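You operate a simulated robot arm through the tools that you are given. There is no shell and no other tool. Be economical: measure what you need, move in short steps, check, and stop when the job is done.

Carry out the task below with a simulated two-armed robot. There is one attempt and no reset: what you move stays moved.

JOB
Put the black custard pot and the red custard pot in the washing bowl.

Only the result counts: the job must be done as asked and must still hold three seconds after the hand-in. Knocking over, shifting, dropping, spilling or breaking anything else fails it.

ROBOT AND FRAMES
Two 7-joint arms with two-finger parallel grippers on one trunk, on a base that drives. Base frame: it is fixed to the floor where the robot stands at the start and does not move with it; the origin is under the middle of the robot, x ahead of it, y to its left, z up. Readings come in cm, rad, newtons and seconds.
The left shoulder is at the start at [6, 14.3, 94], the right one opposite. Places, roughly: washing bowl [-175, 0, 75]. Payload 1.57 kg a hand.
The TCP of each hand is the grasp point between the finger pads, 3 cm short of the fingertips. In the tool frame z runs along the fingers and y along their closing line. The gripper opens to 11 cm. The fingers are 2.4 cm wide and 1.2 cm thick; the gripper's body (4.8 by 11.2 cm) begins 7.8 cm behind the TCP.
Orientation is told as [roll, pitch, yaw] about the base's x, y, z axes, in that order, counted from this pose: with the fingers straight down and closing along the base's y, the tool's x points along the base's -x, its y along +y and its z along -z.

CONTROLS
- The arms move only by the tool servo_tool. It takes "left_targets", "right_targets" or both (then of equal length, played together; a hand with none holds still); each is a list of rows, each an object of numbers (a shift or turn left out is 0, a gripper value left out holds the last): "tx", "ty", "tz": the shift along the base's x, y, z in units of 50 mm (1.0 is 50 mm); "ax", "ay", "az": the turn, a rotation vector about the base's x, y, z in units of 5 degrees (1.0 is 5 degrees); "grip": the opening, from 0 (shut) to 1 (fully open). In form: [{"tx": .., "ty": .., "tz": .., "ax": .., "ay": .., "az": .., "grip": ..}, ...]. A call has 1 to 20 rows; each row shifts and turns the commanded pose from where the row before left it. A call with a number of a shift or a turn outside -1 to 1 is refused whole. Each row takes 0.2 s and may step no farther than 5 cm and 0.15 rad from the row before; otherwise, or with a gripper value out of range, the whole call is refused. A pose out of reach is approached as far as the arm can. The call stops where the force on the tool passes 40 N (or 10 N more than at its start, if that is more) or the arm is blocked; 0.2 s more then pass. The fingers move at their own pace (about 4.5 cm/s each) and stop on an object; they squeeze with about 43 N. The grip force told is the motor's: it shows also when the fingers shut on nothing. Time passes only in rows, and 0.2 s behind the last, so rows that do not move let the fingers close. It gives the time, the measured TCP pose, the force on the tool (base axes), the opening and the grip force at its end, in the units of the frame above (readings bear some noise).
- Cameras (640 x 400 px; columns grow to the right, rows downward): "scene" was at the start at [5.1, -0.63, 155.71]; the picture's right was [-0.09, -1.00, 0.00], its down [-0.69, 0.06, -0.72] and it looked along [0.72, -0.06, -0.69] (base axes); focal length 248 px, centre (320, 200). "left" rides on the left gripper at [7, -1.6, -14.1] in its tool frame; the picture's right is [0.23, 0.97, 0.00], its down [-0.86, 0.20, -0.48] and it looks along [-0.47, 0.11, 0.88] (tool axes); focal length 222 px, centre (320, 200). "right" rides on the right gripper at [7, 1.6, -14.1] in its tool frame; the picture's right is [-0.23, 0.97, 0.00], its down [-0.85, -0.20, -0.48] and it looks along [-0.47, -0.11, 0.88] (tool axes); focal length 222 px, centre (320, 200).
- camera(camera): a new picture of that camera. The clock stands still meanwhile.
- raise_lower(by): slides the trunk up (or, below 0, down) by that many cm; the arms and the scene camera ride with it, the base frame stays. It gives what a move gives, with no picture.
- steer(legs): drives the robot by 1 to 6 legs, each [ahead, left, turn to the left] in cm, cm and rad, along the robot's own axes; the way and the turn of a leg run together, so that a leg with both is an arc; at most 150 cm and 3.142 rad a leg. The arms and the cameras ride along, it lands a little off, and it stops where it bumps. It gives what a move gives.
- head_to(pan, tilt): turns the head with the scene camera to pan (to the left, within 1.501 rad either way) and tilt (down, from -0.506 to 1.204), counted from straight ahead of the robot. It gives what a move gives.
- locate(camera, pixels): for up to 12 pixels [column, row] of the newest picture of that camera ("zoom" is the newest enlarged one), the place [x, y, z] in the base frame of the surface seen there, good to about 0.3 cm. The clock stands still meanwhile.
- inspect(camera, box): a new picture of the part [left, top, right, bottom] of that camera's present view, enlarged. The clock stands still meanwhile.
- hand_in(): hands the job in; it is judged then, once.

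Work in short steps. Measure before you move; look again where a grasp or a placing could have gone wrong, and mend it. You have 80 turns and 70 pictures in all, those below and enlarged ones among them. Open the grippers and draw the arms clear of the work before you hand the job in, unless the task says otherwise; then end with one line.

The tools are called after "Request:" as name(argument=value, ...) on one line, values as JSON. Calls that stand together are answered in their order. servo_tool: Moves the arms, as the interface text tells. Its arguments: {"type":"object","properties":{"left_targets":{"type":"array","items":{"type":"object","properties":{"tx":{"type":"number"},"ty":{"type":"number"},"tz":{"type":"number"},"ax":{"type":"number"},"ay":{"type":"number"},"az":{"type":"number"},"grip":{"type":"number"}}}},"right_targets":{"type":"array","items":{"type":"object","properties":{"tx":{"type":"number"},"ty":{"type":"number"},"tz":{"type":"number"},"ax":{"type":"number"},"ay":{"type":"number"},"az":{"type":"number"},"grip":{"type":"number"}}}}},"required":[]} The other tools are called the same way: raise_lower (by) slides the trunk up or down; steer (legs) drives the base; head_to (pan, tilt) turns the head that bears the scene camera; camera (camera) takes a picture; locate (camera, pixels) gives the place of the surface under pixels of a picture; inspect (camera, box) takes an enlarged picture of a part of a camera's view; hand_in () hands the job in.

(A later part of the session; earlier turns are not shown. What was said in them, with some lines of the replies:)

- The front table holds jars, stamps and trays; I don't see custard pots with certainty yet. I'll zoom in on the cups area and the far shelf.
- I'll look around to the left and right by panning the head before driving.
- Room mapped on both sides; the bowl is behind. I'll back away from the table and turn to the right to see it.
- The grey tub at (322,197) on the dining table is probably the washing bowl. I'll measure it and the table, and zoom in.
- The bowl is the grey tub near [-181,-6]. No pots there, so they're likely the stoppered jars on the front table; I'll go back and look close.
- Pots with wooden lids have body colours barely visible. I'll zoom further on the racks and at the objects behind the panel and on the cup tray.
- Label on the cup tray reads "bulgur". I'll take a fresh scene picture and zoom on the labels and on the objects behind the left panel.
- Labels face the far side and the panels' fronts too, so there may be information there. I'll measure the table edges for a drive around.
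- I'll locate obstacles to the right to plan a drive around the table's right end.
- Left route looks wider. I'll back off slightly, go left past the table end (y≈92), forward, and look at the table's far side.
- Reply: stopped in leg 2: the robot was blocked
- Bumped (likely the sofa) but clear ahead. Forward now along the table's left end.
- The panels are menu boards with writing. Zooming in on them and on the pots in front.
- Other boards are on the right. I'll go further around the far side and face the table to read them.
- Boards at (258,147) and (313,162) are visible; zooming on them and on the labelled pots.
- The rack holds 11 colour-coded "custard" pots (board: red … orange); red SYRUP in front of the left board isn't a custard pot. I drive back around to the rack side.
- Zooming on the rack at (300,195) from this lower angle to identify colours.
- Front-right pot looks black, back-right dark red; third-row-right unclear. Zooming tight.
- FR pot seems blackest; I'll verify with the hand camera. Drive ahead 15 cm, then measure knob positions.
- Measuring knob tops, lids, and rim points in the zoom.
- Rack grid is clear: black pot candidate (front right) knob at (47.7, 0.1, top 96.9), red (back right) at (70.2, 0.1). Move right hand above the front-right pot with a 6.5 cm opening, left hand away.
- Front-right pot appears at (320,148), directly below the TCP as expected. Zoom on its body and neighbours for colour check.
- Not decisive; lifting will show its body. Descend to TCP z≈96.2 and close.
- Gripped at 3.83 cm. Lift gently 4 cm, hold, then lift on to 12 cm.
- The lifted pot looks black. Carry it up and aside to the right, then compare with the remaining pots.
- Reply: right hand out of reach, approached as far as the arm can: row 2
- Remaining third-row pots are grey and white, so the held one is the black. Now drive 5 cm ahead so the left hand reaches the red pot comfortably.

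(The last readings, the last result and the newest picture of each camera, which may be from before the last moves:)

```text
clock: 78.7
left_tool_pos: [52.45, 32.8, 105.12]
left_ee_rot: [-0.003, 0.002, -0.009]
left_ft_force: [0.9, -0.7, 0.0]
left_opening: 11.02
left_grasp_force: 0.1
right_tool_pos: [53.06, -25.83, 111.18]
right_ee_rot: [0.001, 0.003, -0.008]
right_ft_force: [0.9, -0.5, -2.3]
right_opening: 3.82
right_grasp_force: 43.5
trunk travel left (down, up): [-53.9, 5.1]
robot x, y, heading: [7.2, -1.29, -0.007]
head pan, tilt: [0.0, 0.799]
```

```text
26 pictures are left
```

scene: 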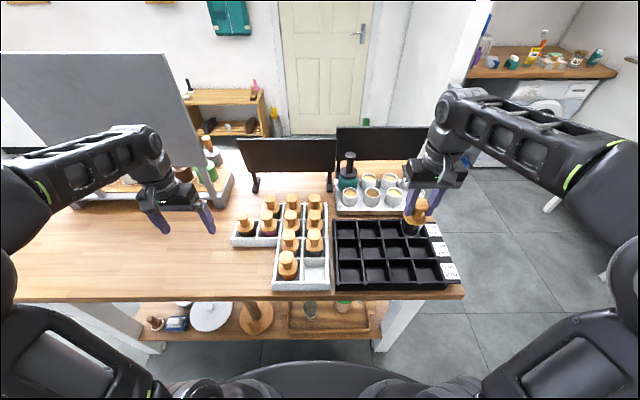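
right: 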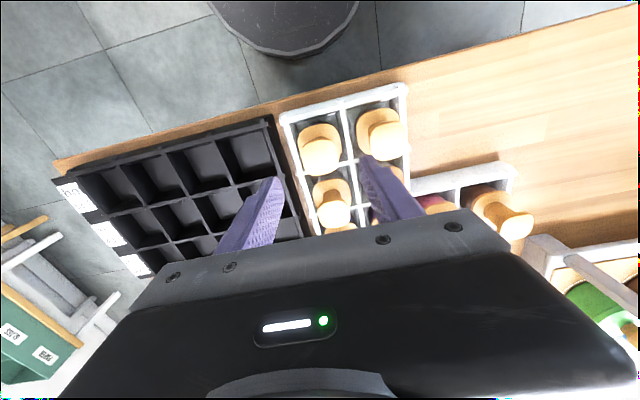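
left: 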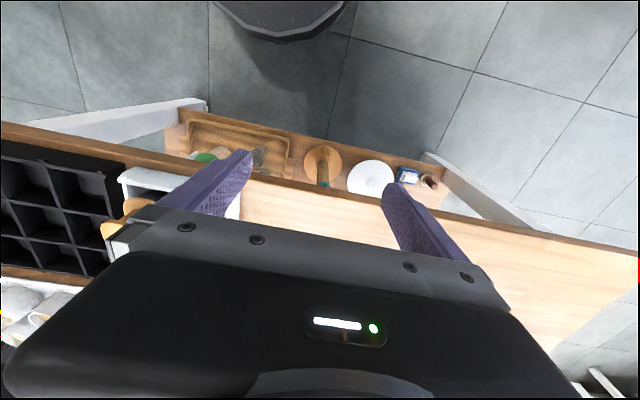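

Move left hand up, then over to y≈0.1 and forward above the red pot, opening 6.5 cm.

Request:
servo_tool(left_targets=[{"tz": 0.4, "grip": 0.59}, {"ty": -0.8}, {"ty": -0.8}, {"ty": -0.8}, {"ty": -0.8}, {"ty": -0.8}, {"ty": -0.8}, {"ty": -0.8}, {"ty": -0.94}, {"tx": 0.7}, {"tx": 0.7}, {"tx": 0.7}, {"tx": 0.7}, {"tx": 0.75}, {}])

Request:
camera(camera="left")

Request:
camera(camera="scene")

```text
clock: 81.9
left_tool_pos: [62.97, 0.0, 107.15]
left_ee_rot: [0.0, -0.003, -0.009]
left_ft_force: [0.4, 0.2, 0.3]
left_opening: 6.49
left_grasp_force: 0.0
left hand out of reach, approached as far as the arm can: row 13, 14
right_tool_pos: [52.88, -25.89, 111.38]
right_ee_rot: [0.0, 0.0, -0.008]
right_ft_force: [0.2, -0.1, -1.1]
right_opening: 3.82
right_grasp_force: 43.0
trunk travel left (down, up): [-53.9, 5.1]
robot x, y, heading: [7.09, -1.42, -0.007]
head pan, tilt: [0.0, 0.799]
```

```text
25 pictures are left
```

left: 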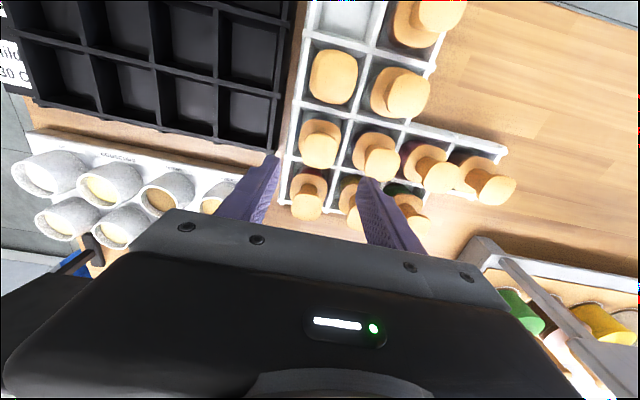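

```text
24 pictures are left
```

scene: 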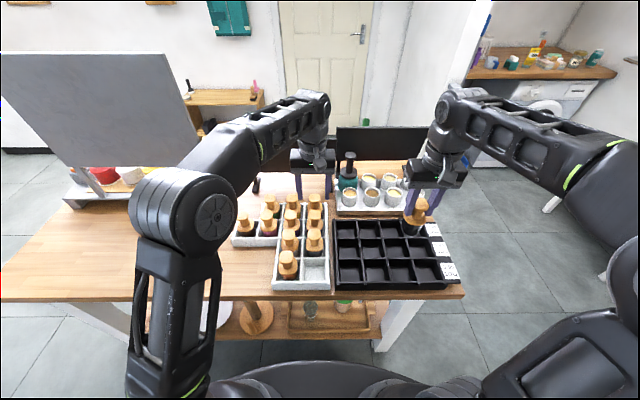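

Left arm limit at x=63 here. I'll strafe the base right 15 cm and ahead 3 cm so the red pot lies on the left arm's better side.

Request:
steer(legs=[[0, -15, 0], [3, 0, 0]])

Request:
servo_tool(left_targets=[{"ty": 0.6}, {"ty": 0.8}, {"ty": 0.8}, {"ty": 0.8}, {}])

```text
clock: 83.7
left_tool_pos: [65.98, -14.79, 107.0]
left_ee_rot: [-0.001, 0.001, -0.006]
left_ft_force: [0.0, -0.2, 0.1]
left_opening: 6.47
left_grasp_force: 0.1
right_tool_pos: [56.12, -40.79, 111.27]
right_ee_rot: [0.001, 0.001, -0.008]
right_ft_force: [1.6, 0.1, -1.6]
right_opening: 3.81
right_grasp_force: 43.7
trunk travel left (down, up): [-53.9, 5.1]
robot x, y, heading: [10.02, -15.83, -0.007]
head pan, tilt: [0.0, 0.799]
```

```text
clock: 84.9
left_tool_pos: [65.82, 0.27, 107.11]
left_ee_rot: [0.0, -0.002, -0.009]
left_ft_force: [0.6, 0.3, -0.4]
left_opening: 6.48
left_grasp_force: 0.0
right_tool_pos: [55.82, -40.85, 111.37]
right_ee_rot: [0.001, 0.0, -0.008]
right_ft_force: [-0.3, -0.4, -1.6]
right_opening: 3.78
right_grasp_force: 42.3
trunk travel left (down, up): [-53.9, 5.1]
robot x, y, heading: [9.82, -16.14, -0.007]
head pan, tilt: [0.0, 0.799]
```

Now forward to x≈70.2 above the red pot.

Request:
servo_tool(left_targets=[{"tx": 0.44, "ty": -0.02}, {"tx": 0.44}, {}])

Request:
camera(camera="left")

Request:
camera(camera="scene")

```text
clock: 85.7
left_tool_pos: [69.06, 0.25, 107.19]
left_ee_rot: [0.0, -0.002, -0.008]
left_ft_force: [-0.1, 0.6, -0.3]
left_opening: 6.5
left_grasp_force: 0.2
left hand out of reach, approached as far as the arm can: row 2
right_tool_pos: [55.82, -40.86, 111.4]
right_ee_rot: [0.001, -0.001, -0.007]
right_ft_force: [-0.3, 1.1, -1.3]
right_opening: 3.78
right_grasp_force: 43.2
trunk travel left (down, up): [-53.9, 5.1]
robot x, y, heading: [10.16, -16.19, -0.011]
head pan, tilt: [0.0, 0.799]
```

```text
23 pictures are left
```

left: 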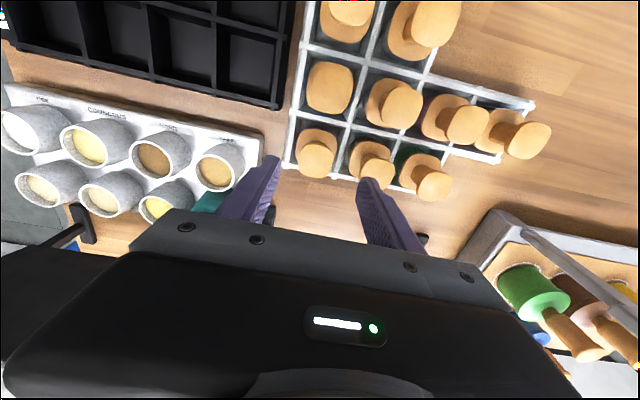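

```text
22 pictures are left
```

scene: 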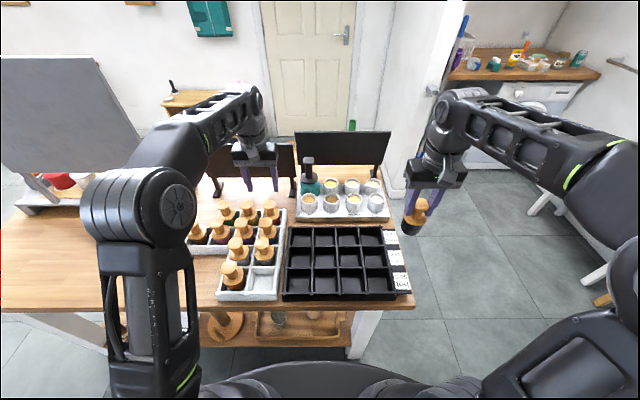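

The red pot knob shows at (315,152) below the hand; height limits reach. Raise the trunk 5 cm, which helps reach.

Request:
raise_lower(by=5)

Request:
servo_tool(left_targets=[{"tz": -0.5, "tx": 0.2, "ty": -0.03}, {"tz": -0.5}, {}])

```text
clock: 86.6
left_tool_pos: [69.1, 0.19, 112.17]
left_ee_rot: [-0.002, -0.002, -0.007]
left_ft_force: [-0.7, -0.2, 0.0]
left_opening: 6.5
left_grasp_force: 0.0
right_tool_pos: [55.72, -40.82, 116.3]
right_ee_rot: [-0.001, -0.001, -0.007]
right_ft_force: [0.3, -0.2, -0.9]
right_opening: 3.81
right_grasp_force: 43.3
trunk travel left (down, up): [-58.9, 0.1]
robot x, y, heading: [9.94, -16.28, -0.005]
head pan, tilt: [0.0, 0.799]
```

```text
clock: 87.4
left_tool_pos: [70.12, 0.02, 107.12]
left_ee_rot: [0.001, -0.004, -0.007]
left_ft_force: [0.2, -0.6, -0.9]
left_opening: 6.49
left_grasp_force: 0.1
right_tool_pos: [55.85, -40.67, 116.33]
right_ee_rot: [-0.001, 0.0, -0.008]
right_ft_force: [0.1, 0.3, -1.6]
right_opening: 3.8
right_grasp_force: 42.7
trunk travel left (down, up): [-58.9, 0.1]
robot x, y, heading: [10.19, -16.43, -0.009]
head pan, tilt: [0.0, 0.799]
```

At (70.1, 0.0, 107.1). Confirm the knob position with the left camera after the base moves.

Request:
camera(camera="left")

Request:
locate(camera="left", pixels=[[316, 155], [300, 155], [333, 155], [316, 140], [316, 170], [370, 170]])

```text
21 pictures are left
```

left: 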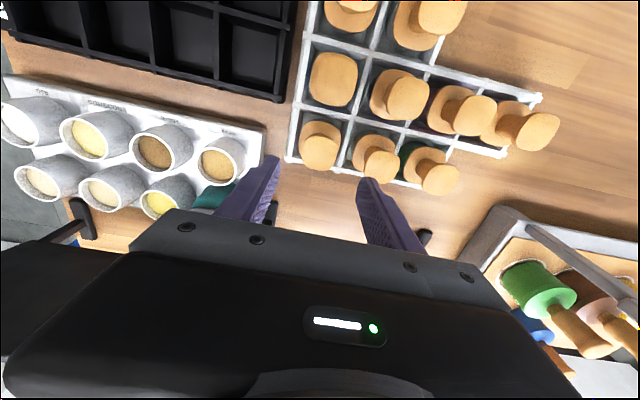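

```text
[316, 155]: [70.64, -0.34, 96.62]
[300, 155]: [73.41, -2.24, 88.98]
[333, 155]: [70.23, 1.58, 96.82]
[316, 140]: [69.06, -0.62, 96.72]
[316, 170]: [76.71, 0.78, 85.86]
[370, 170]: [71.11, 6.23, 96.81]
```

Knob centre ≈ (70.3, 0.0). Descend to z≈96.2 and close.

Request:
servo_tool(left_targets=[{"tz": -0.6, "tx": 0.03}, {"tz": -0.6}, {"tz": -0.5}, {"tz": -0.48}, {}, {"grip": 0}, {"grip": 0}, {"grip": 0}, {"grip": 0}])

```text
clock: 89.4
left_tool_pos: [70.31, 0.18, 96.1]
left_ee_rot: [0.0, -0.003, -0.007]
left_ft_force: [-0.4, -0.1, -0.4]
left_opening: 3.84
left_grasp_force: 35.4
right_tool_pos: [55.84, -40.74, 116.36]
right_ee_rot: [0.0, 0.0, -0.007]
right_ft_force: [0.3, 0.7, -2.5]
right_opening: 3.8
right_grasp_force: 43.2
trunk travel left (down, up): [-58.9, 0.1]
robot x, y, heading: [10.22, -15.69, -0.009]
head pan, tilt: [0.0, 0.799]
```

Gripped at 3.84. Lift straight up 11.5 cm in steps.

Request:
servo_tool(left_targets=[{"tz": 0.3}, {"tz": 0.3}, {"tz": 0.3}, {"tz": 0.4}, {"tz": 0.4}, {"tz": 0.4}, {"tz": 0.2}, {}])

Request:
inspect(camera="scene", box=[180, 120, 320, 310])

```text
clock: 91.2
left_tool_pos: [70.19, 0.09, 107.84]
left_ee_rot: [0.0, 0.001, -0.01]
left_ft_force: [-0.1, -0.3, -1.4]
left_opening: 3.84
left_grasp_force: 43.1
right_tool_pos: [55.78, -40.7, 116.37]
right_ee_rot: [-0.002, 0.0, -0.007]
right_ft_force: [0.3, 0.7, -0.4]
right_opening: 3.79
right_grasp_force: 43.3
trunk travel left (down, up): [-58.9, 0.1]
robot x, y, heading: [10.31, -16.49, -0.008]
head pan, tilt: [0.0, 0.799]
```

```text
2.11 times, centred on (250, 215) of scene
```

zoom: 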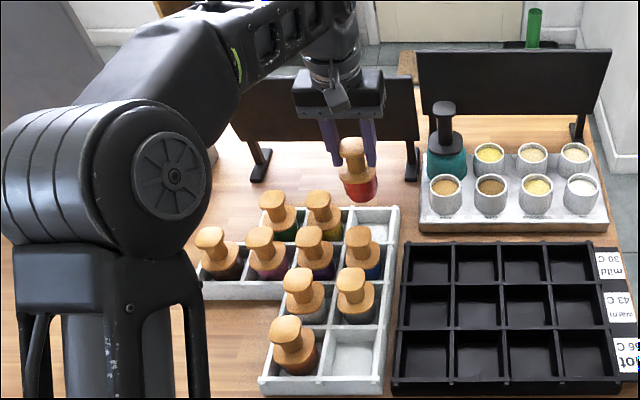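

Red pot lifted cleanly. Pull it back while rising, clear of the others.

Request:
servo_tool(left_targets=[{"tz": 0.25, "tx": -0.1}, {"tz": 0.25, "tx": -0.3}, {"tz": 0.25, "tx": -0.5}, {"tz": 0.25, "tx": -0.7}, {"tz": 0.25, "tx": -0.7}, {"tx": -0.7}, {"tx": -0.7}, {"tx": -0.7}, {}])

Request:
steer(legs=[[-30, 0, 0]])

```text
clock: 93.2
left_tool_pos: [48.25, -0.02, 113.89]
left_ee_rot: [0.001, -0.002, -0.007]
left_ft_force: [0.2, 0.1, -0.9]
left_opening: 3.83
left_grasp_force: 43.4
right_tool_pos: [55.98, -40.73, 116.31]
right_ee_rot: [-0.001, 0.0, -0.008]
right_ft_force: [0.5, 0.8, -0.6]
right_opening: 3.83
right_grasp_force: 43.0
trunk travel left (down, up): [-58.9, 0.1]
robot x, y, heading: [9.8, -16.05, -0.004]
head pan, tilt: [0.0, 0.799]
```

```text
clock: 95.3
left_tool_pos: [17.79, 0.29, 113.94]
left_ee_rot: [-0.001, -0.002, -0.005]
left_ft_force: [-0.9, -0.1, -0.9]
left_opening: 3.78
left_grasp_force: 43.6
right_tool_pos: [25.65, -40.49, 116.43]
right_ee_rot: [-0.001, 0.0, -0.002]
right_ft_force: [0.1, 0.7, -1.6]
right_opening: 3.8
right_grasp_force: 43.1
trunk travel left (down, up): [-58.9, 0.1]
robot x, y, heading: [-20.22, -16.01, -0.002]
head pan, tilt: [0.0, 0.799]
```

Now turn around (left, π) and look at the dining table.

Request:
steer(legs=[[0, 0, 3.14]])

Request:
head_to(pan=0.0, tilt=0.65)

Request:
camera(camera="scene")

```text
clock: 103.0
left_tool_pos: [-58.2, -31.94, 114.02]
left_ee_rot: [0.0, -0.003, 3.124]
left_ft_force: [-0.7, 0.0, -1.1]
left_opening: 3.8
left_grasp_force: 43.4
right_tool_pos: [-65.47, 8.88, 116.38]
right_ee_rot: [0.0, 0.0, 3.122]
right_ft_force: [0.5, -0.2, -1.5]
right_opening: 3.83
right_grasp_force: 43.3
trunk travel left (down, up): [-58.9, 0.1]
robot x, y, heading: [-19.99, -16.4, 3.122]
head pan, tilt: [0.0, 0.799]
```

```text
clock: 103.7
left_tool_pos: [-58.07, -31.73, 113.94]
left_ee_rot: [0.0, -0.001, 3.123]
left_ft_force: [-0.4, -0.3, -2.4]
left_opening: 3.82
left_grasp_force: 43.5
right_tool_pos: [-65.45, 9.04, 116.43]
right_ee_rot: [-0.001, 0.0, 3.124]
right_ft_force: [-0.2, -0.8, -1.4]
right_opening: 3.83
right_grasp_force: 42.8
trunk travel left (down, up): [-58.9, 0.1]
robot x, y, heading: [-20.21, -16.11, 3.122]
head pan, tilt: [0.0, 0.649]
```

```text
19 pictures are left
```

scene: 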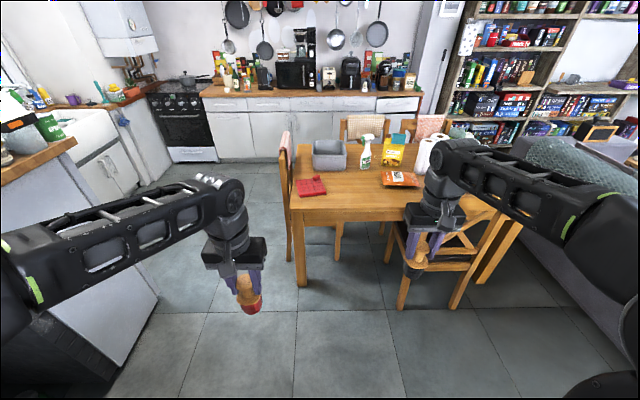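

Both pots still held. Measure the bowl, table edge, legs, and chairs.

Request:
locate(camera="scene", pixels=[[314, 168], [345, 168], [314, 142], [345, 141], [330, 178], [298, 210], [400, 210], [302, 285], [287, 258], [283, 150], [405, 225], [310, 186]])

Request:
inspect(camera="scene", box=[260, 110, 420, 310])

```text
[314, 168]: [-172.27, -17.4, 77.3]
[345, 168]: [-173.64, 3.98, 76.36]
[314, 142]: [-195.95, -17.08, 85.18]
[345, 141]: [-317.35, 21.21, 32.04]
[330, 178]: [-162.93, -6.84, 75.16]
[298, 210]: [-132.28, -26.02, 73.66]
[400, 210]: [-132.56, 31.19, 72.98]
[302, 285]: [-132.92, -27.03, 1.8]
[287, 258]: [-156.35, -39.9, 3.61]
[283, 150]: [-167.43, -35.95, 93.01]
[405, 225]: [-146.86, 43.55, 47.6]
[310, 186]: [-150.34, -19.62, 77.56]
```

```text
2.00 times, centred on (340, 210) of scene
```

zoom: 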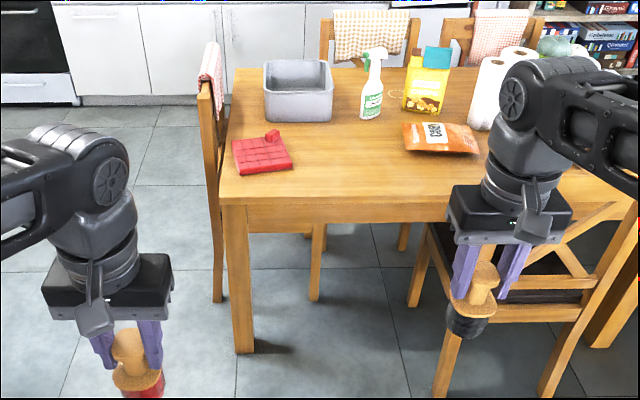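

Bowl spans x −171…−198, y −18…5.5, rim z≈85; table edge x=−132. Check the robot's base footprint by looking down.

Request:
head_to(pan=0.0, tilt=1.2)

Request:
camera(camera="scene")

Request:
locate(camera="scene", pixels=[[320, 215], [320, 240], [320, 270], [320, 300], [320, 330], [250, 260], [390, 260], [320, 360], [320, 390], [200, 300], [440, 300], [320, 190]])

```text
clock: 104.7
left_tool_pos: [-58.25, -31.96, 113.9]
left_ee_rot: [0.0, -0.002, 3.122]
left_ft_force: [0.3, 0.2, -1.9]
left_opening: 3.81
left_grasp_force: 43.1
right_tool_pos: [-65.58, 8.91, 116.33]
right_ee_rot: [-0.001, 0.0, 3.124]
right_ft_force: [-0.4, 0.1, -0.9]
right_opening: 3.8
right_grasp_force: 43.2
trunk travel left (down, up): [-58.9, 0.1]
robot x, y, heading: [-20.26, -15.95, 3.125]
head pan, tilt: [0.0, 1.201]
```

```text
17 pictures are left
```

scene: 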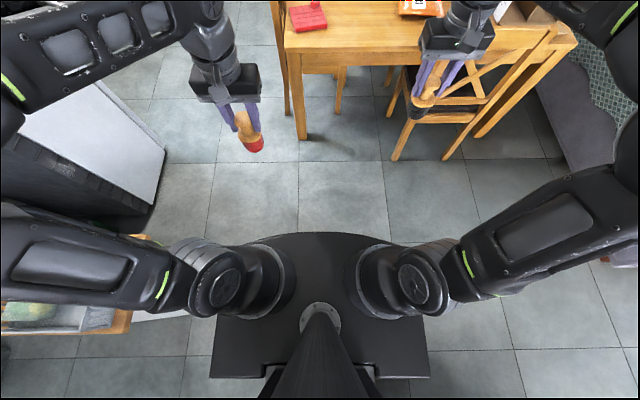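

```text
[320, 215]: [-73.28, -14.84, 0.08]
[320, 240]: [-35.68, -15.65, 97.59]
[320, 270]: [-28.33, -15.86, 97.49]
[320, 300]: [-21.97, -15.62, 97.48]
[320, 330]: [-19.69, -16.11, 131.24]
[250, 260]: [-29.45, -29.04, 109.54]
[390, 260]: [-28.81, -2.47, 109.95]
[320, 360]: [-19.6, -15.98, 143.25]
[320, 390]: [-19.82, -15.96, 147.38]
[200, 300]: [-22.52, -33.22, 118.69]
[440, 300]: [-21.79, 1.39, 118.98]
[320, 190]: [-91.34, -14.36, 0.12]
```

The base itself is hidden. A corner approach, from around (−132,−62) facing the bowl diagonally, gives ~62 cm reach without going under the table. Check the free floor there.

Request:
locate(camera="scene", pixels=[[152, 205], [166, 152], [100, 88], [130, 310], [130, 235], [300, 135], [290, 115], [212, 180], [60, 100], [150, 110], [190, 130], [148, 222]])

Request:
head_to(pan=0.4, tilt=0.75)

Request:
camera(camera="scene")

```text
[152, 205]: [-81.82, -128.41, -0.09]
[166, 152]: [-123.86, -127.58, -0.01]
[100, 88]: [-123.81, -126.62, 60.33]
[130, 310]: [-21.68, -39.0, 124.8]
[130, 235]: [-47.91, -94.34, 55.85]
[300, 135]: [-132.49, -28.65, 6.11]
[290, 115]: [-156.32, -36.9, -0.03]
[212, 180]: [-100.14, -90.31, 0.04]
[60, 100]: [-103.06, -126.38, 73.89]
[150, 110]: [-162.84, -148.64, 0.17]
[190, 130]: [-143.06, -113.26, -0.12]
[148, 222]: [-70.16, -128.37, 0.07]
```

```text
clock: 105.6
left_tool_pos: [-58.22, -31.85, 113.96]
left_ee_rot: [-0.003, -0.001, 3.122]
left_ft_force: [-0.6, 0.6, -2.1]
left_opening: 3.81
left_grasp_force: 42.5
right_tool_pos: [-65.51, 8.97, 116.39]
right_ee_rot: [-0.001, 0.001, 3.125]
right_ft_force: [-0.4, -0.2, -2.2]
right_opening: 3.8
right_grasp_force: 42.7
trunk travel left (down, up): [-58.9, 0.1]
robot x, y, heading: [-20.4, -16.46, 3.12]
head pan, tilt: [0.4, 0.75]
```

```text
16 pictures are left
```

scene: 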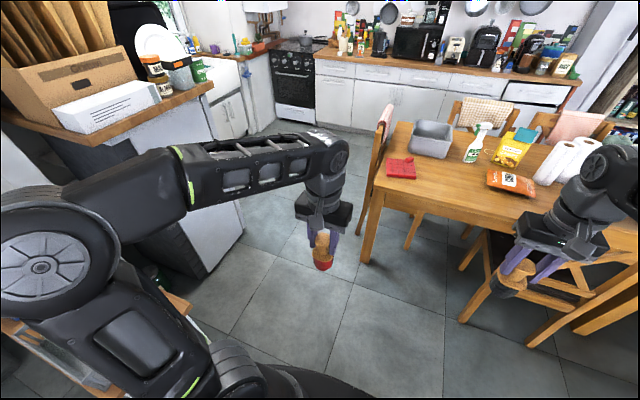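

Floor between counter (y≈−126) and table leg (−132,−28) is free. Drive: ahead 55, diagonal to about (−120,−68), then turn right to face the bowl.

Request:
steer(legs=[[55, 0, 0], [44, 51, 0], [0, 0, -0.8]])

Request:
head_to(pan=0.0, tilt=0.85)

Request:
camera(camera="scene")

```text
clock: 114.2
left_tool_pos: [-157.8, -49.28, 114.07]
left_ee_rot: [-0.001, -0.001, 2.335]
left_ft_force: [-0.4, -0.1, -2.6]
left_opening: 3.82
left_grasp_force: 42.9
right_tool_pos: [-134.04, -15.39, 116.34]
right_ee_rot: [0.001, -0.001, 2.334]
right_ft_force: [-0.3, 0.2, -1.2]
right_opening: 3.8
right_grasp_force: 43.2
trunk travel left (down, up): [-58.9, 0.1]
robot x, y, heading: [-119.85, -65.2, 2.329]
head pan, tilt: [0.4, 0.75]
```

```text
clock: 115.0
left_tool_pos: [-157.84, -49.22, 114.02]
left_ee_rot: [0.0, -0.003, 2.334]
left_ft_force: [0.0, -0.2, -2.0]
left_opening: 3.83
left_grasp_force: 43.0
right_tool_pos: [-133.96, -15.45, 116.29]
right_ee_rot: [-0.001, 0.0, 2.334]
right_ft_force: [-0.3, 0.5, -1.2]
right_opening: 3.8
right_grasp_force: 43.7
trunk travel left (down, up): [-58.9, 0.1]
robot x, y, heading: [-119.77, -64.92, 2.333]
head pan, tilt: [0.0, 0.85]
```

```text
15 pictures are left
```

scene: 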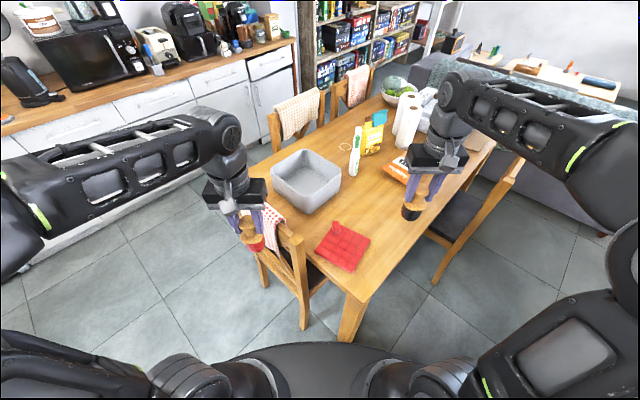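

Good view of the open bowl at (305,180). Measure its rim, floor and chair back.

Request:
locate(camera="scene", pixels=[[270, 172], [305, 149], [341, 172], [306, 203], [305, 172], [295, 178], [318, 178], [305, 185], [272, 213], [300, 236], [355, 135], [306, 165]])

Request:
inspect(camera="scene", box=[180, 100, 400, 280])

```text
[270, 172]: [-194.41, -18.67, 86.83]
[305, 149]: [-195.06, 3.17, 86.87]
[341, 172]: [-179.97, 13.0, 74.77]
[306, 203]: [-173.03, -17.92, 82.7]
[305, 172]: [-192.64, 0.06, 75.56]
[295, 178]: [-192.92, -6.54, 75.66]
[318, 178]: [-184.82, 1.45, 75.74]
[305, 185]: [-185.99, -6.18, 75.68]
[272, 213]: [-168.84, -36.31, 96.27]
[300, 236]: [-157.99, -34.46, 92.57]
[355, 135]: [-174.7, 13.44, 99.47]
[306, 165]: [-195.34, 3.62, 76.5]
```

```text
2.22 times, centred on (290, 190) of scene
```

zoom: 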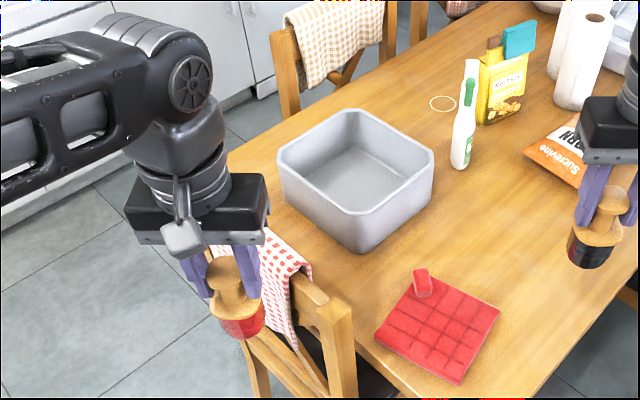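

Bowl interior ≈ x −174…−194, y −17…2, floor z 75.7, rim 87. Drive nearer to about (−135,−60.5) and turn to heading ≈2.52 for the right hand's placing.

Request:
steer(legs=[[13.8, 7.8, 0], [0, 0, 0.19]])

Request:
camera(camera="scene")

Request:
locate(camera="scene", pixels=[[325, 165], [325, 200], [325, 230], [380, 190], [380, 170], [300, 200], [340, 250], [310, 240]])

```text
clock: 117.2
left_tool_pos: [-175.46, -52.45, 113.96]
left_ee_rot: [-0.001, -0.005, 2.528]
left_ft_force: [0.3, 0.6, -1.1]
left_opening: 3.79
left_grasp_force: 42.8
right_tool_pos: [-158.51, -14.53, 116.39]
right_ee_rot: [0.001, 0.0, 2.529]
right_ft_force: [0.5, 0.4, -2.3]
right_opening: 3.8
right_grasp_force: 43.3
trunk travel left (down, up): [-58.9, 0.1]
robot x, y, heading: [-134.62, -60.71, 2.527]
head pan, tilt: [0.0, 0.85]
```

```text
13 pictures are left
```

scene: 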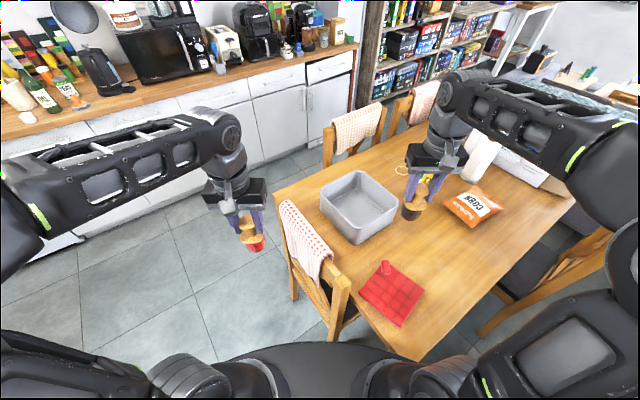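

```text
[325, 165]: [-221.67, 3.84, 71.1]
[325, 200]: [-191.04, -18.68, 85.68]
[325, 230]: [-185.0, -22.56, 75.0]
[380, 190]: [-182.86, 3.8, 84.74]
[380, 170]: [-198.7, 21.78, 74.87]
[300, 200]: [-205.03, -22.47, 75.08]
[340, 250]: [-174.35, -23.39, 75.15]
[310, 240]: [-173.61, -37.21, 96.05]
```

Move right hand horizontally to above (−179.5, −6) while slightly lowering.

Request:
servo_tool(right_targets=[{"tx": -0.7, "ty": 0.283, "tz": -0.3}, {"tx": -0.7, "ty": 0.283, "tz": -0.3}, {"tx": -0.7, "ty": 0.283, "tz": -0.3}, {"tx": -0.7, "ty": 0.283, "tz": -0.3}, {"tx": -0.7, "ty": 0.283, "tz": -0.3}, {"tx": -0.7, "ty": 0.283, "tz": -0.3}, {}])

```text
clock: 118.8
left_tool_pos: [-175.43, -52.33, 113.99]
left_ee_rot: [0.002, -0.002, 2.526]
left_ft_force: [-0.4, -1.2, -2.6]
left_opening: 3.79
left_grasp_force: 43.2
right_tool_pos: [-174.23, -8.48, 109.67]
right_ee_rot: [-0.003, -0.006, 2.528]
right_ft_force: [-0.2, 0.1, -0.2]
right_opening: 3.8
right_grasp_force: 43.0
right hand out of reach, approached as far as the arm can: row 5, 6
trunk travel left (down, up): [-58.9, 0.1]
robot x, y, heading: [-135.3, -60.65, 2.53]
head pan, tilt: [0.0, 0.85]
```

Reach limit at (−174.2,−8.5) at this height. Lower to z≈100 (pot bottom ~90, above rim 87), then extend.

Request:
servo_tool(right_targets=[{"tz": -0.5}, {"tz": -0.5}, {"tz": -0.5}, {"tz": -0.4}, {}])

```text
clock: 120.0
left_tool_pos: [-175.48, -52.3, 114.05]
left_ee_rot: [0.0, 0.0, 2.526]
left_ft_force: [0.5, -0.2, -1.8]
left_opening: 3.82
left_grasp_force: 43.1
right_tool_pos: [-174.22, -8.25, 100.09]
right_ee_rot: [0.0, -0.001, 2.529]
right_ft_force: [0.1, -0.2, -2.4]
right_opening: 3.8
right_grasp_force: 42.9
trunk travel left (down, up): [-58.9, 0.1]
robot x, y, heading: [-135.02, -60.62, 2.532]
head pan, tilt: [0.0, 0.85]
```

Extend toward (−179.5, −6.5).

Request:
servo_tool(right_targets=[{"tx": -0.35, "ty": 0.12}, {"tx": -0.35, "ty": 0.12}, {"tx": -0.35, "ty": 0.12}, {}])

Request:
inspect(camera="scene", box=[260, 120, 460, 270])

```text
clock: 121.0
left_tool_pos: [-175.44, -52.47, 113.94]
left_ee_rot: [-0.001, -0.003, 2.527]
left_ft_force: [0.0, 0.1, -2.2]
left_opening: 3.8
left_grasp_force: 42.7
right_tool_pos: [-179.38, -6.44, 100.13]
right_ee_rot: [0.0, -0.001, 2.531]
right_ft_force: [0.7, -0.9, -1.7]
right_opening: 3.83
right_grasp_force: 43.0
trunk travel left (down, up): [-58.9, 0.1]
robot x, y, heading: [-134.93, -61.03, 2.531]
head pan, tilt: [0.0, 0.85]
```

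```text
2.67 times, centred on (360, 195) of scene
```

zoom: 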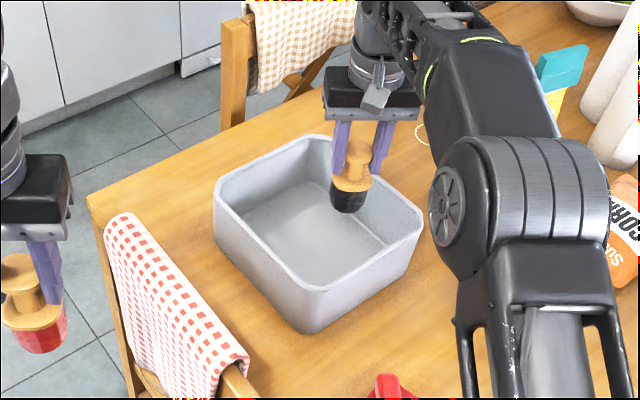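

Pot is above the bowl. Check the elbow's clearance from the spray bottle before lowering.

Request:
locate(camera="zoom", pixels=[[500, 190], [490, 240], [440, 205], [485, 90], [400, 20], [470, 330], [600, 200], [530, 240]])

```text
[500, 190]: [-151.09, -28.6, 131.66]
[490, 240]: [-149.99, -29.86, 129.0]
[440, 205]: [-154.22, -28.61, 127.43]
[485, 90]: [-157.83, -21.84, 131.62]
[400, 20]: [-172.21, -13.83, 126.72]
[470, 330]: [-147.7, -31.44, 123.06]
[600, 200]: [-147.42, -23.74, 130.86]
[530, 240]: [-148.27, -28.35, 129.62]
```

Elbow is at z≈130, clear. Lower to z≈86, slow at the end.

Request:
servo_tool(right_targets=[{"tz": -0.5}, {"tz": -0.5}, {"tz": -0.5}, {"tz": -0.5}, {"tz": -0.3}, {"tz": -0.2}, {"tz": -0.15}, {"tz": -0.1}, {}])

```text
clock: 123.0
left_tool_pos: [-175.39, -52.41, 113.93]
left_ee_rot: [-0.002, -0.002, 2.526]
left_ft_force: [0.1, 0.4, -2.0]
left_opening: 3.79
left_grasp_force: 42.7
right_tool_pos: [-179.46, -6.39, 86.44]
right_ee_rot: [0.001, 0.0, 2.528]
right_ft_force: [0.4, 0.4, -1.5]
right_opening: 3.83
right_grasp_force: 42.7
trunk travel left (down, up): [-58.9, 0.1]
robot x, y, heading: [-135.16, -60.76, 2.531]
head pan, tilt: [0.0, 0.85]
```

Not touching yet; step down in 2–3 mm steps until contact.

Request:
servo_tool(right_targets=[{"tz": -0.06}, {"tz": -0.06}, {"tz": -0.06}, {}])

```text
clock: 124.0
left_tool_pos: [-175.44, -52.35, 114.0]
left_ee_rot: [0.0, -0.001, 2.527]
left_ft_force: [-0.2, -0.4, -2.2]
left_opening: 3.82
left_grasp_force: 42.8
right_tool_pos: [-179.29, -6.23, 85.52]
right_ee_rot: [0.0, -0.001, 2.529]
right_ft_force: [0.2, 0.7, -1.3]
right_opening: 3.84
right_grasp_force: 42.9
trunk travel left (down, up): [-58.9, 0.1]
robot x, y, heading: [-135.46, -60.75, 2.532]
head pan, tilt: [0.0, 0.85]
```

Request:
servo_tool(right_targets=[{"tz": -0.05}, {"tz": -0.05}, {}])

Request:
inspect(camera="scene", box=[300, 140, 420, 260])

```text
clock: 124.8
left_tool_pos: [-175.28, -52.53, 114.01]
left_ee_rot: [0.0, -0.004, 2.528]
left_ft_force: [0.9, 0.3, -1.6]
left_opening: 3.78
left_grasp_force: 43.4
right_tool_pos: [-179.35, -6.5, 85.16]
right_ee_rot: [0.001, -0.002, 2.526]
right_ft_force: [2.8, -0.4, 15.1]
right_opening: 3.81
right_grasp_force: 43.6
trunk travel left (down, up): [-58.9, 0.1]
robot x, y, heading: [-135.21, -60.55, 2.526]
head pan, tilt: [0.0, 0.85]
```

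```text
3.33 times, centred on (360, 200) of scene
```

zoom: 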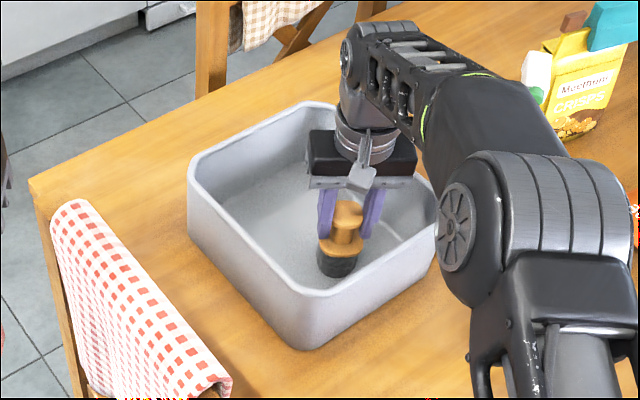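

Contact (15 N up): pot stands on the bowl floor. Open to 6 cm, then rise straight.

Request:
servo_tool(right_targets=[{"grip": 0.55}, {"grip": 0.55}, {"grip": 0.55}, {"grip": 0.55}, {"tz": 0.3}, {"tz": 0.5}, {"tz": 0.5}, {"tz": 0.6}, {"tz": 0.6}, {"tz": 0.6}, {"tz": 0.6}, {}])

Request:
inspect(camera="scene", box=[280, 120, 440, 260])

```text
clock: 127.4
left_tool_pos: [-175.38, -52.45, 114.03]
left_ee_rot: [-0.001, -0.003, 2.526]
left_ft_force: [-0.5, -0.1, -1.6]
left_opening: 3.82
left_grasp_force: 43.4
right_tool_pos: [-179.51, -6.41, 101.44]
right_ee_rot: [0.0, -0.002, 2.529]
right_ft_force: [0.0, -0.4, 0.2]
right_opening: 6.05
right_grasp_force: 0.1
right hand out of reach, approached as far as the arm can: row 11
trunk travel left (down, up): [-58.9, 0.1]
robot x, y, heading: [-135.47, -60.7, 2.525]
head pan, tilt: [0.0, 0.85]
```

```text
2.86 times, centred on (360, 190) of scene
```

zoom: 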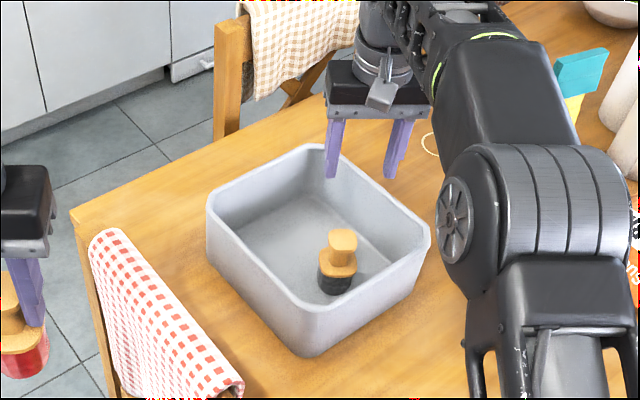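

Black pot stands in the bowl. Retract the right hand along its entry path.

Request:
servo_tool(right_targets=[{"tx": 0.5, "ty": -0.2, "tz": 0.2}, {"tx": 0.6, "ty": -0.25, "tz": 0.3}, {"tx": 0.7, "ty": -0.27, "tz": 0.4}, {"tx": 0.7, "ty": -0.27, "tz": 0.4}, {"tx": 0.7, "ty": -0.27, "tz": 0.4}, {"tx": 0.7, "ty": -0.27, "tz": 0.4}, {}])

Request:
steer(legs=[[0, 0, -0.42]])

Request:
camera(camera="scene")

```text
clock: 129.0
left_tool_pos: [-175.5, -52.43, 113.86]
left_ee_rot: [0.001, -0.002, 2.528]
left_ft_force: [0.4, -0.8, -1.4]
left_opening: 3.81
left_grasp_force: 42.6
right_tool_pos: [-159.83, -13.81, 112.01]
right_ee_rot: [-0.001, -0.001, 2.53]
right_ft_force: [-0.6, 0.0, -1.4]
right_opening: 6.03
right_grasp_force: 0.1
trunk travel left (down, up): [-58.9, 0.1]
robot x, y, heading: [-135.2, -60.72, 2.53]
head pan, tilt: [0.0, 0.85]
```

```text
clock: 130.6
left_tool_pos: [-168.44, -36.67, 113.96]
left_ee_rot: [0.0, -0.004, 2.108]
left_ft_force: [0.4, -0.1, -2.1]
left_opening: 3.81
left_grasp_force: 42.6
right_tool_pos: [-138.43, -7.76, 112.03]
right_ee_rot: [-0.002, 0.0, 2.109]
right_ft_force: [0.5, -1.1, -0.4]
right_opening: 6.04
right_grasp_force: 0.1
trunk travel left (down, up): [-58.9, 0.1]
robot x, y, heading: [-135.36, -60.71, 2.109]
head pan, tilt: [0.0, 0.85]
```

```text
9 pictures are left
```

scene: 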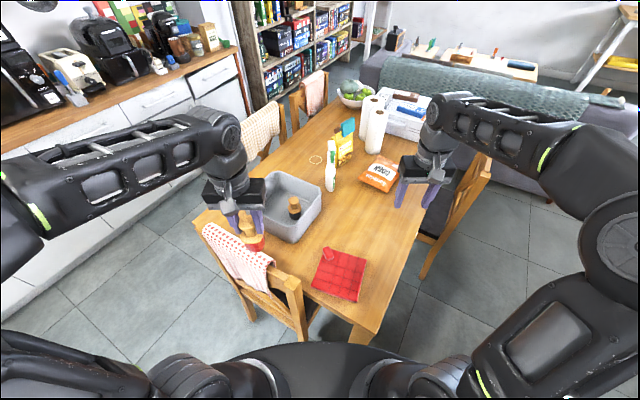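

Move left hand over the bowl toward (−186,−12), lowering only after passing the chair back.

Request:
servo_tool(left_targets=[{"tx": -0.3, "ty": 0.62}, {"tx": -0.4, "ty": 0.62}, {"tx": -0.44, "ty": 0.62}, {"tx": -0.44, "ty": 0.6, "tz": -0.4}, {"tx": -0.44, "ty": 0.6, "tz": -0.5}, {"tz": -0.5}, {"tz": -0.5}, {"tz": -0.5}, {"tx": -0.5, "ty": 0.63, "tz": -0.3}, {"tx": -0.5, "ty": 0.63}, {"tx": -0.5, "ty": 0.63}, {}])

Request:
inspect(camera="scene", box=[200, 120, 360, 270])

```text
clock: 133.2
left_tool_pos: [-185.82, -12.02, 100.72]
left_ee_rot: [-0.002, -0.004, 2.105]
left_ft_force: [0.5, -0.7, -1.0]
left_opening: 3.81
left_grasp_force: 42.7
right_tool_pos: [-138.56, -7.82, 111.99]
right_ee_rot: [-0.002, 0.001, 2.108]
right_ft_force: [-0.5, 0.4, 0.0]
right_opening: 6.05
right_grasp_force: 0.0
trunk travel left (down, up): [-58.9, 0.1]
robot x, y, heading: [-134.76, -60.86, 2.11]
head pan, tilt: [0.0, 0.85]
```

```text
2.67 times, centred on (280, 195) of scene
```

zoom: 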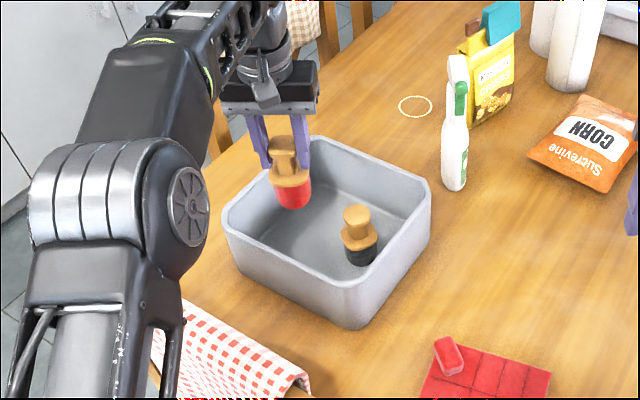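

Well placed above the bowl, clear of the black pot. Lower to ~86, then gently.

Request:
servo_tool(left_targets=[{"tz": -0.5}, {"tz": -0.5}, {"tz": -0.5}, {"tz": -0.5}, {"tz": -0.4}, {"tz": -0.3}, {"tz": -0.2}, {"tz": -0.1}, {"tz": -0.05}, {}])

```text
clock: 135.4
left_tool_pos: [-186.11, -11.95, 85.15]
left_ee_rot: [-0.001, -0.001, 2.108]
left_ft_force: [-0.4, -0.2, -1.7]
left_opening: 3.79
left_grasp_force: 42.7
right_tool_pos: [-138.34, -7.81, 111.99]
right_ee_rot: [0.001, -0.001, 2.108]
right_ft_force: [0.4, -0.6, -0.3]
right_opening: 6.04
right_grasp_force: 0.0
trunk travel left (down, up): [-58.9, 0.1]
robot x, y, heading: [-134.98, -61.16, 2.11]
head pan, tilt: [0.0, 0.85]
```

Request:
servo_tool(left_targets=[{"tz": -0.04}, {"tz": -0.03}, {}])

```text
clock: 136.2
left_tool_pos: [-185.95, -12.01, 85.12]
left_ee_rot: [0.002, -0.007, 2.108]
left_ft_force: [0.7, -3.9, 16.6]
left_opening: 3.81
left_grasp_force: 43.7
right_tool_pos: [-138.47, -7.9, 112.02]
right_ee_rot: [-0.001, -0.003, 2.109]
right_ft_force: [0.9, 0.3, 0.6]
right_opening: 6.06
right_grasp_force: 0.1
trunk travel left (down, up): [-58.9, 0.1]
robot x, y, heading: [-135.16, -60.93, 2.109]
head pan, tilt: [0.0, 0.85]
```

Contact at 17 N: open to 6 cm, rise straight, then check.

Request:
servo_tool(left_targets=[{"grip": 0.55}, {"grip": 0.55}, {"grip": 0.55}, {"grip": 0.55}, {"tz": 0.3}, {"tz": 0.5}, {"tz": 0.5}, {"tz": 0.6}, {"tz": 0.6}, {"tz": 0.6}, {}])

Request:
inspect(camera="scene", box=[200, 120, 360, 270])

```text
clock: 138.6
left_tool_pos: [-185.91, -11.9, 100.34]
left_ee_rot: [0.0, -0.003, 2.109]
left_ft_force: [0.1, -0.6, 1.6]
left_opening: 6.03
left_grasp_force: 0.0
right_tool_pos: [-138.49, -7.82, 112.0]
right_ee_rot: [-0.002, -0.002, 2.108]
right_ft_force: [0.7, 0.3, 0.8]
right_opening: 6.06
right_grasp_force: 0.1
trunk travel left (down, up): [-58.9, 0.1]
robot x, y, heading: [-134.8, -60.75, 2.108]
head pan, tilt: [0.0, 0.85]
```

```text
2.67 times, centred on (280, 195) of scene
```

zoom: 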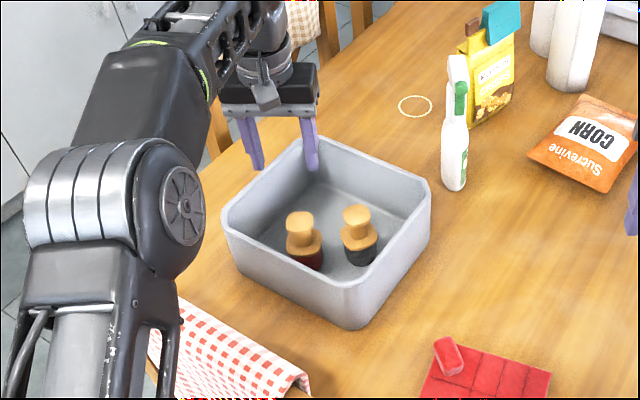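

Both pots stand upright in the bowl. Retract the left hand up and back with both grippers opened, then back off.

Request:
servo_tool(left_targets=[{"tx": 0.3, "ty": -0.4, "tz": 0.1}, {"tx": 0.3, "ty": -0.4, "tz": 0.4}, {"tx": 0.3, "ty": -0.4, "tz": 0.5}, {"tx": 0.35, "ty": -0.5, "tz": 0.5}, {"tx": 0.4, "ty": -0.6, "tz": 0.5}, {"tx": 0.4, "ty": -0.6, "tz": 0.5}, {"tx": 0.4, "ty": -0.6}, {"grip": 1}, {}, {}])

Request:
steer(legs=[[-15, 0, 0]])

Request:
camera(camera="scene")

```text
clock: 140.8
left_tool_pos: [-173.98, -29.1, 112.99]
left_ee_rot: [0.0, 0.0, 2.108]
left_ft_force: [0.0, -0.6, 0.1]
left_opening: 11.01
left_grasp_force: 0.0
right_tool_pos: [-138.48, -7.74, 112.05]
right_ee_rot: [0.0, 0.0, 2.106]
right_ft_force: [-0.5, -0.8, 0.6]
right_opening: 6.05
right_grasp_force: 0.0
trunk travel left (down, up): [-58.9, 0.1]
robot x, y, heading: [-134.9, -60.99, 2.116]
head pan, tilt: [0.0, 0.85]
```

```text
clock: 142.2
left_tool_pos: [-166.09, -42.39, 113.14]
left_ee_rot: [0.0, -0.002, 2.108]
left_ft_force: [0.5, -0.3, -0.3]
left_opening: 10.96
left_grasp_force: 0.0
right_tool_pos: [-130.72, -20.95, 112.11]
right_ee_rot: [0.001, -0.001, 2.108]
right_ft_force: [0.1, -0.2, -1.2]
right_opening: 6.04
right_grasp_force: 0.2
trunk travel left (down, up): [-58.9, 0.1]
robot x, y, heading: [-127.37, -73.7, 2.114]
head pan, tilt: [0.0, 0.85]
```

```text
6 pictures are left
```

scene: 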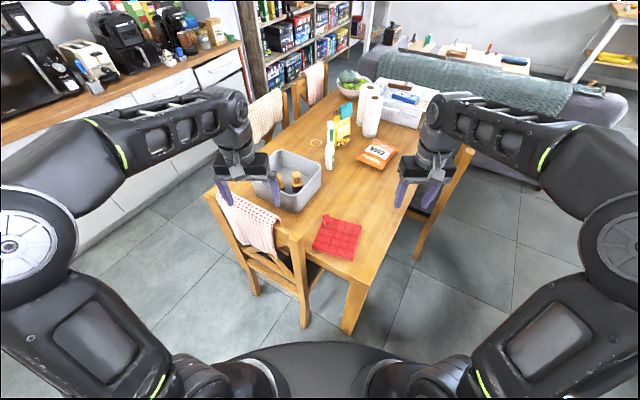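

Both pots are in the bowl, everything else is in place, and the hands are empty and clear. Handing in.

Request:
hand_in()

```text
The job is handed in.
```

The black and red custard pots are standing upright in the washing bowl, and I saw nothing else knocked or shifted; the base did bump something, probably the sofa, once while I was driving round the front table.
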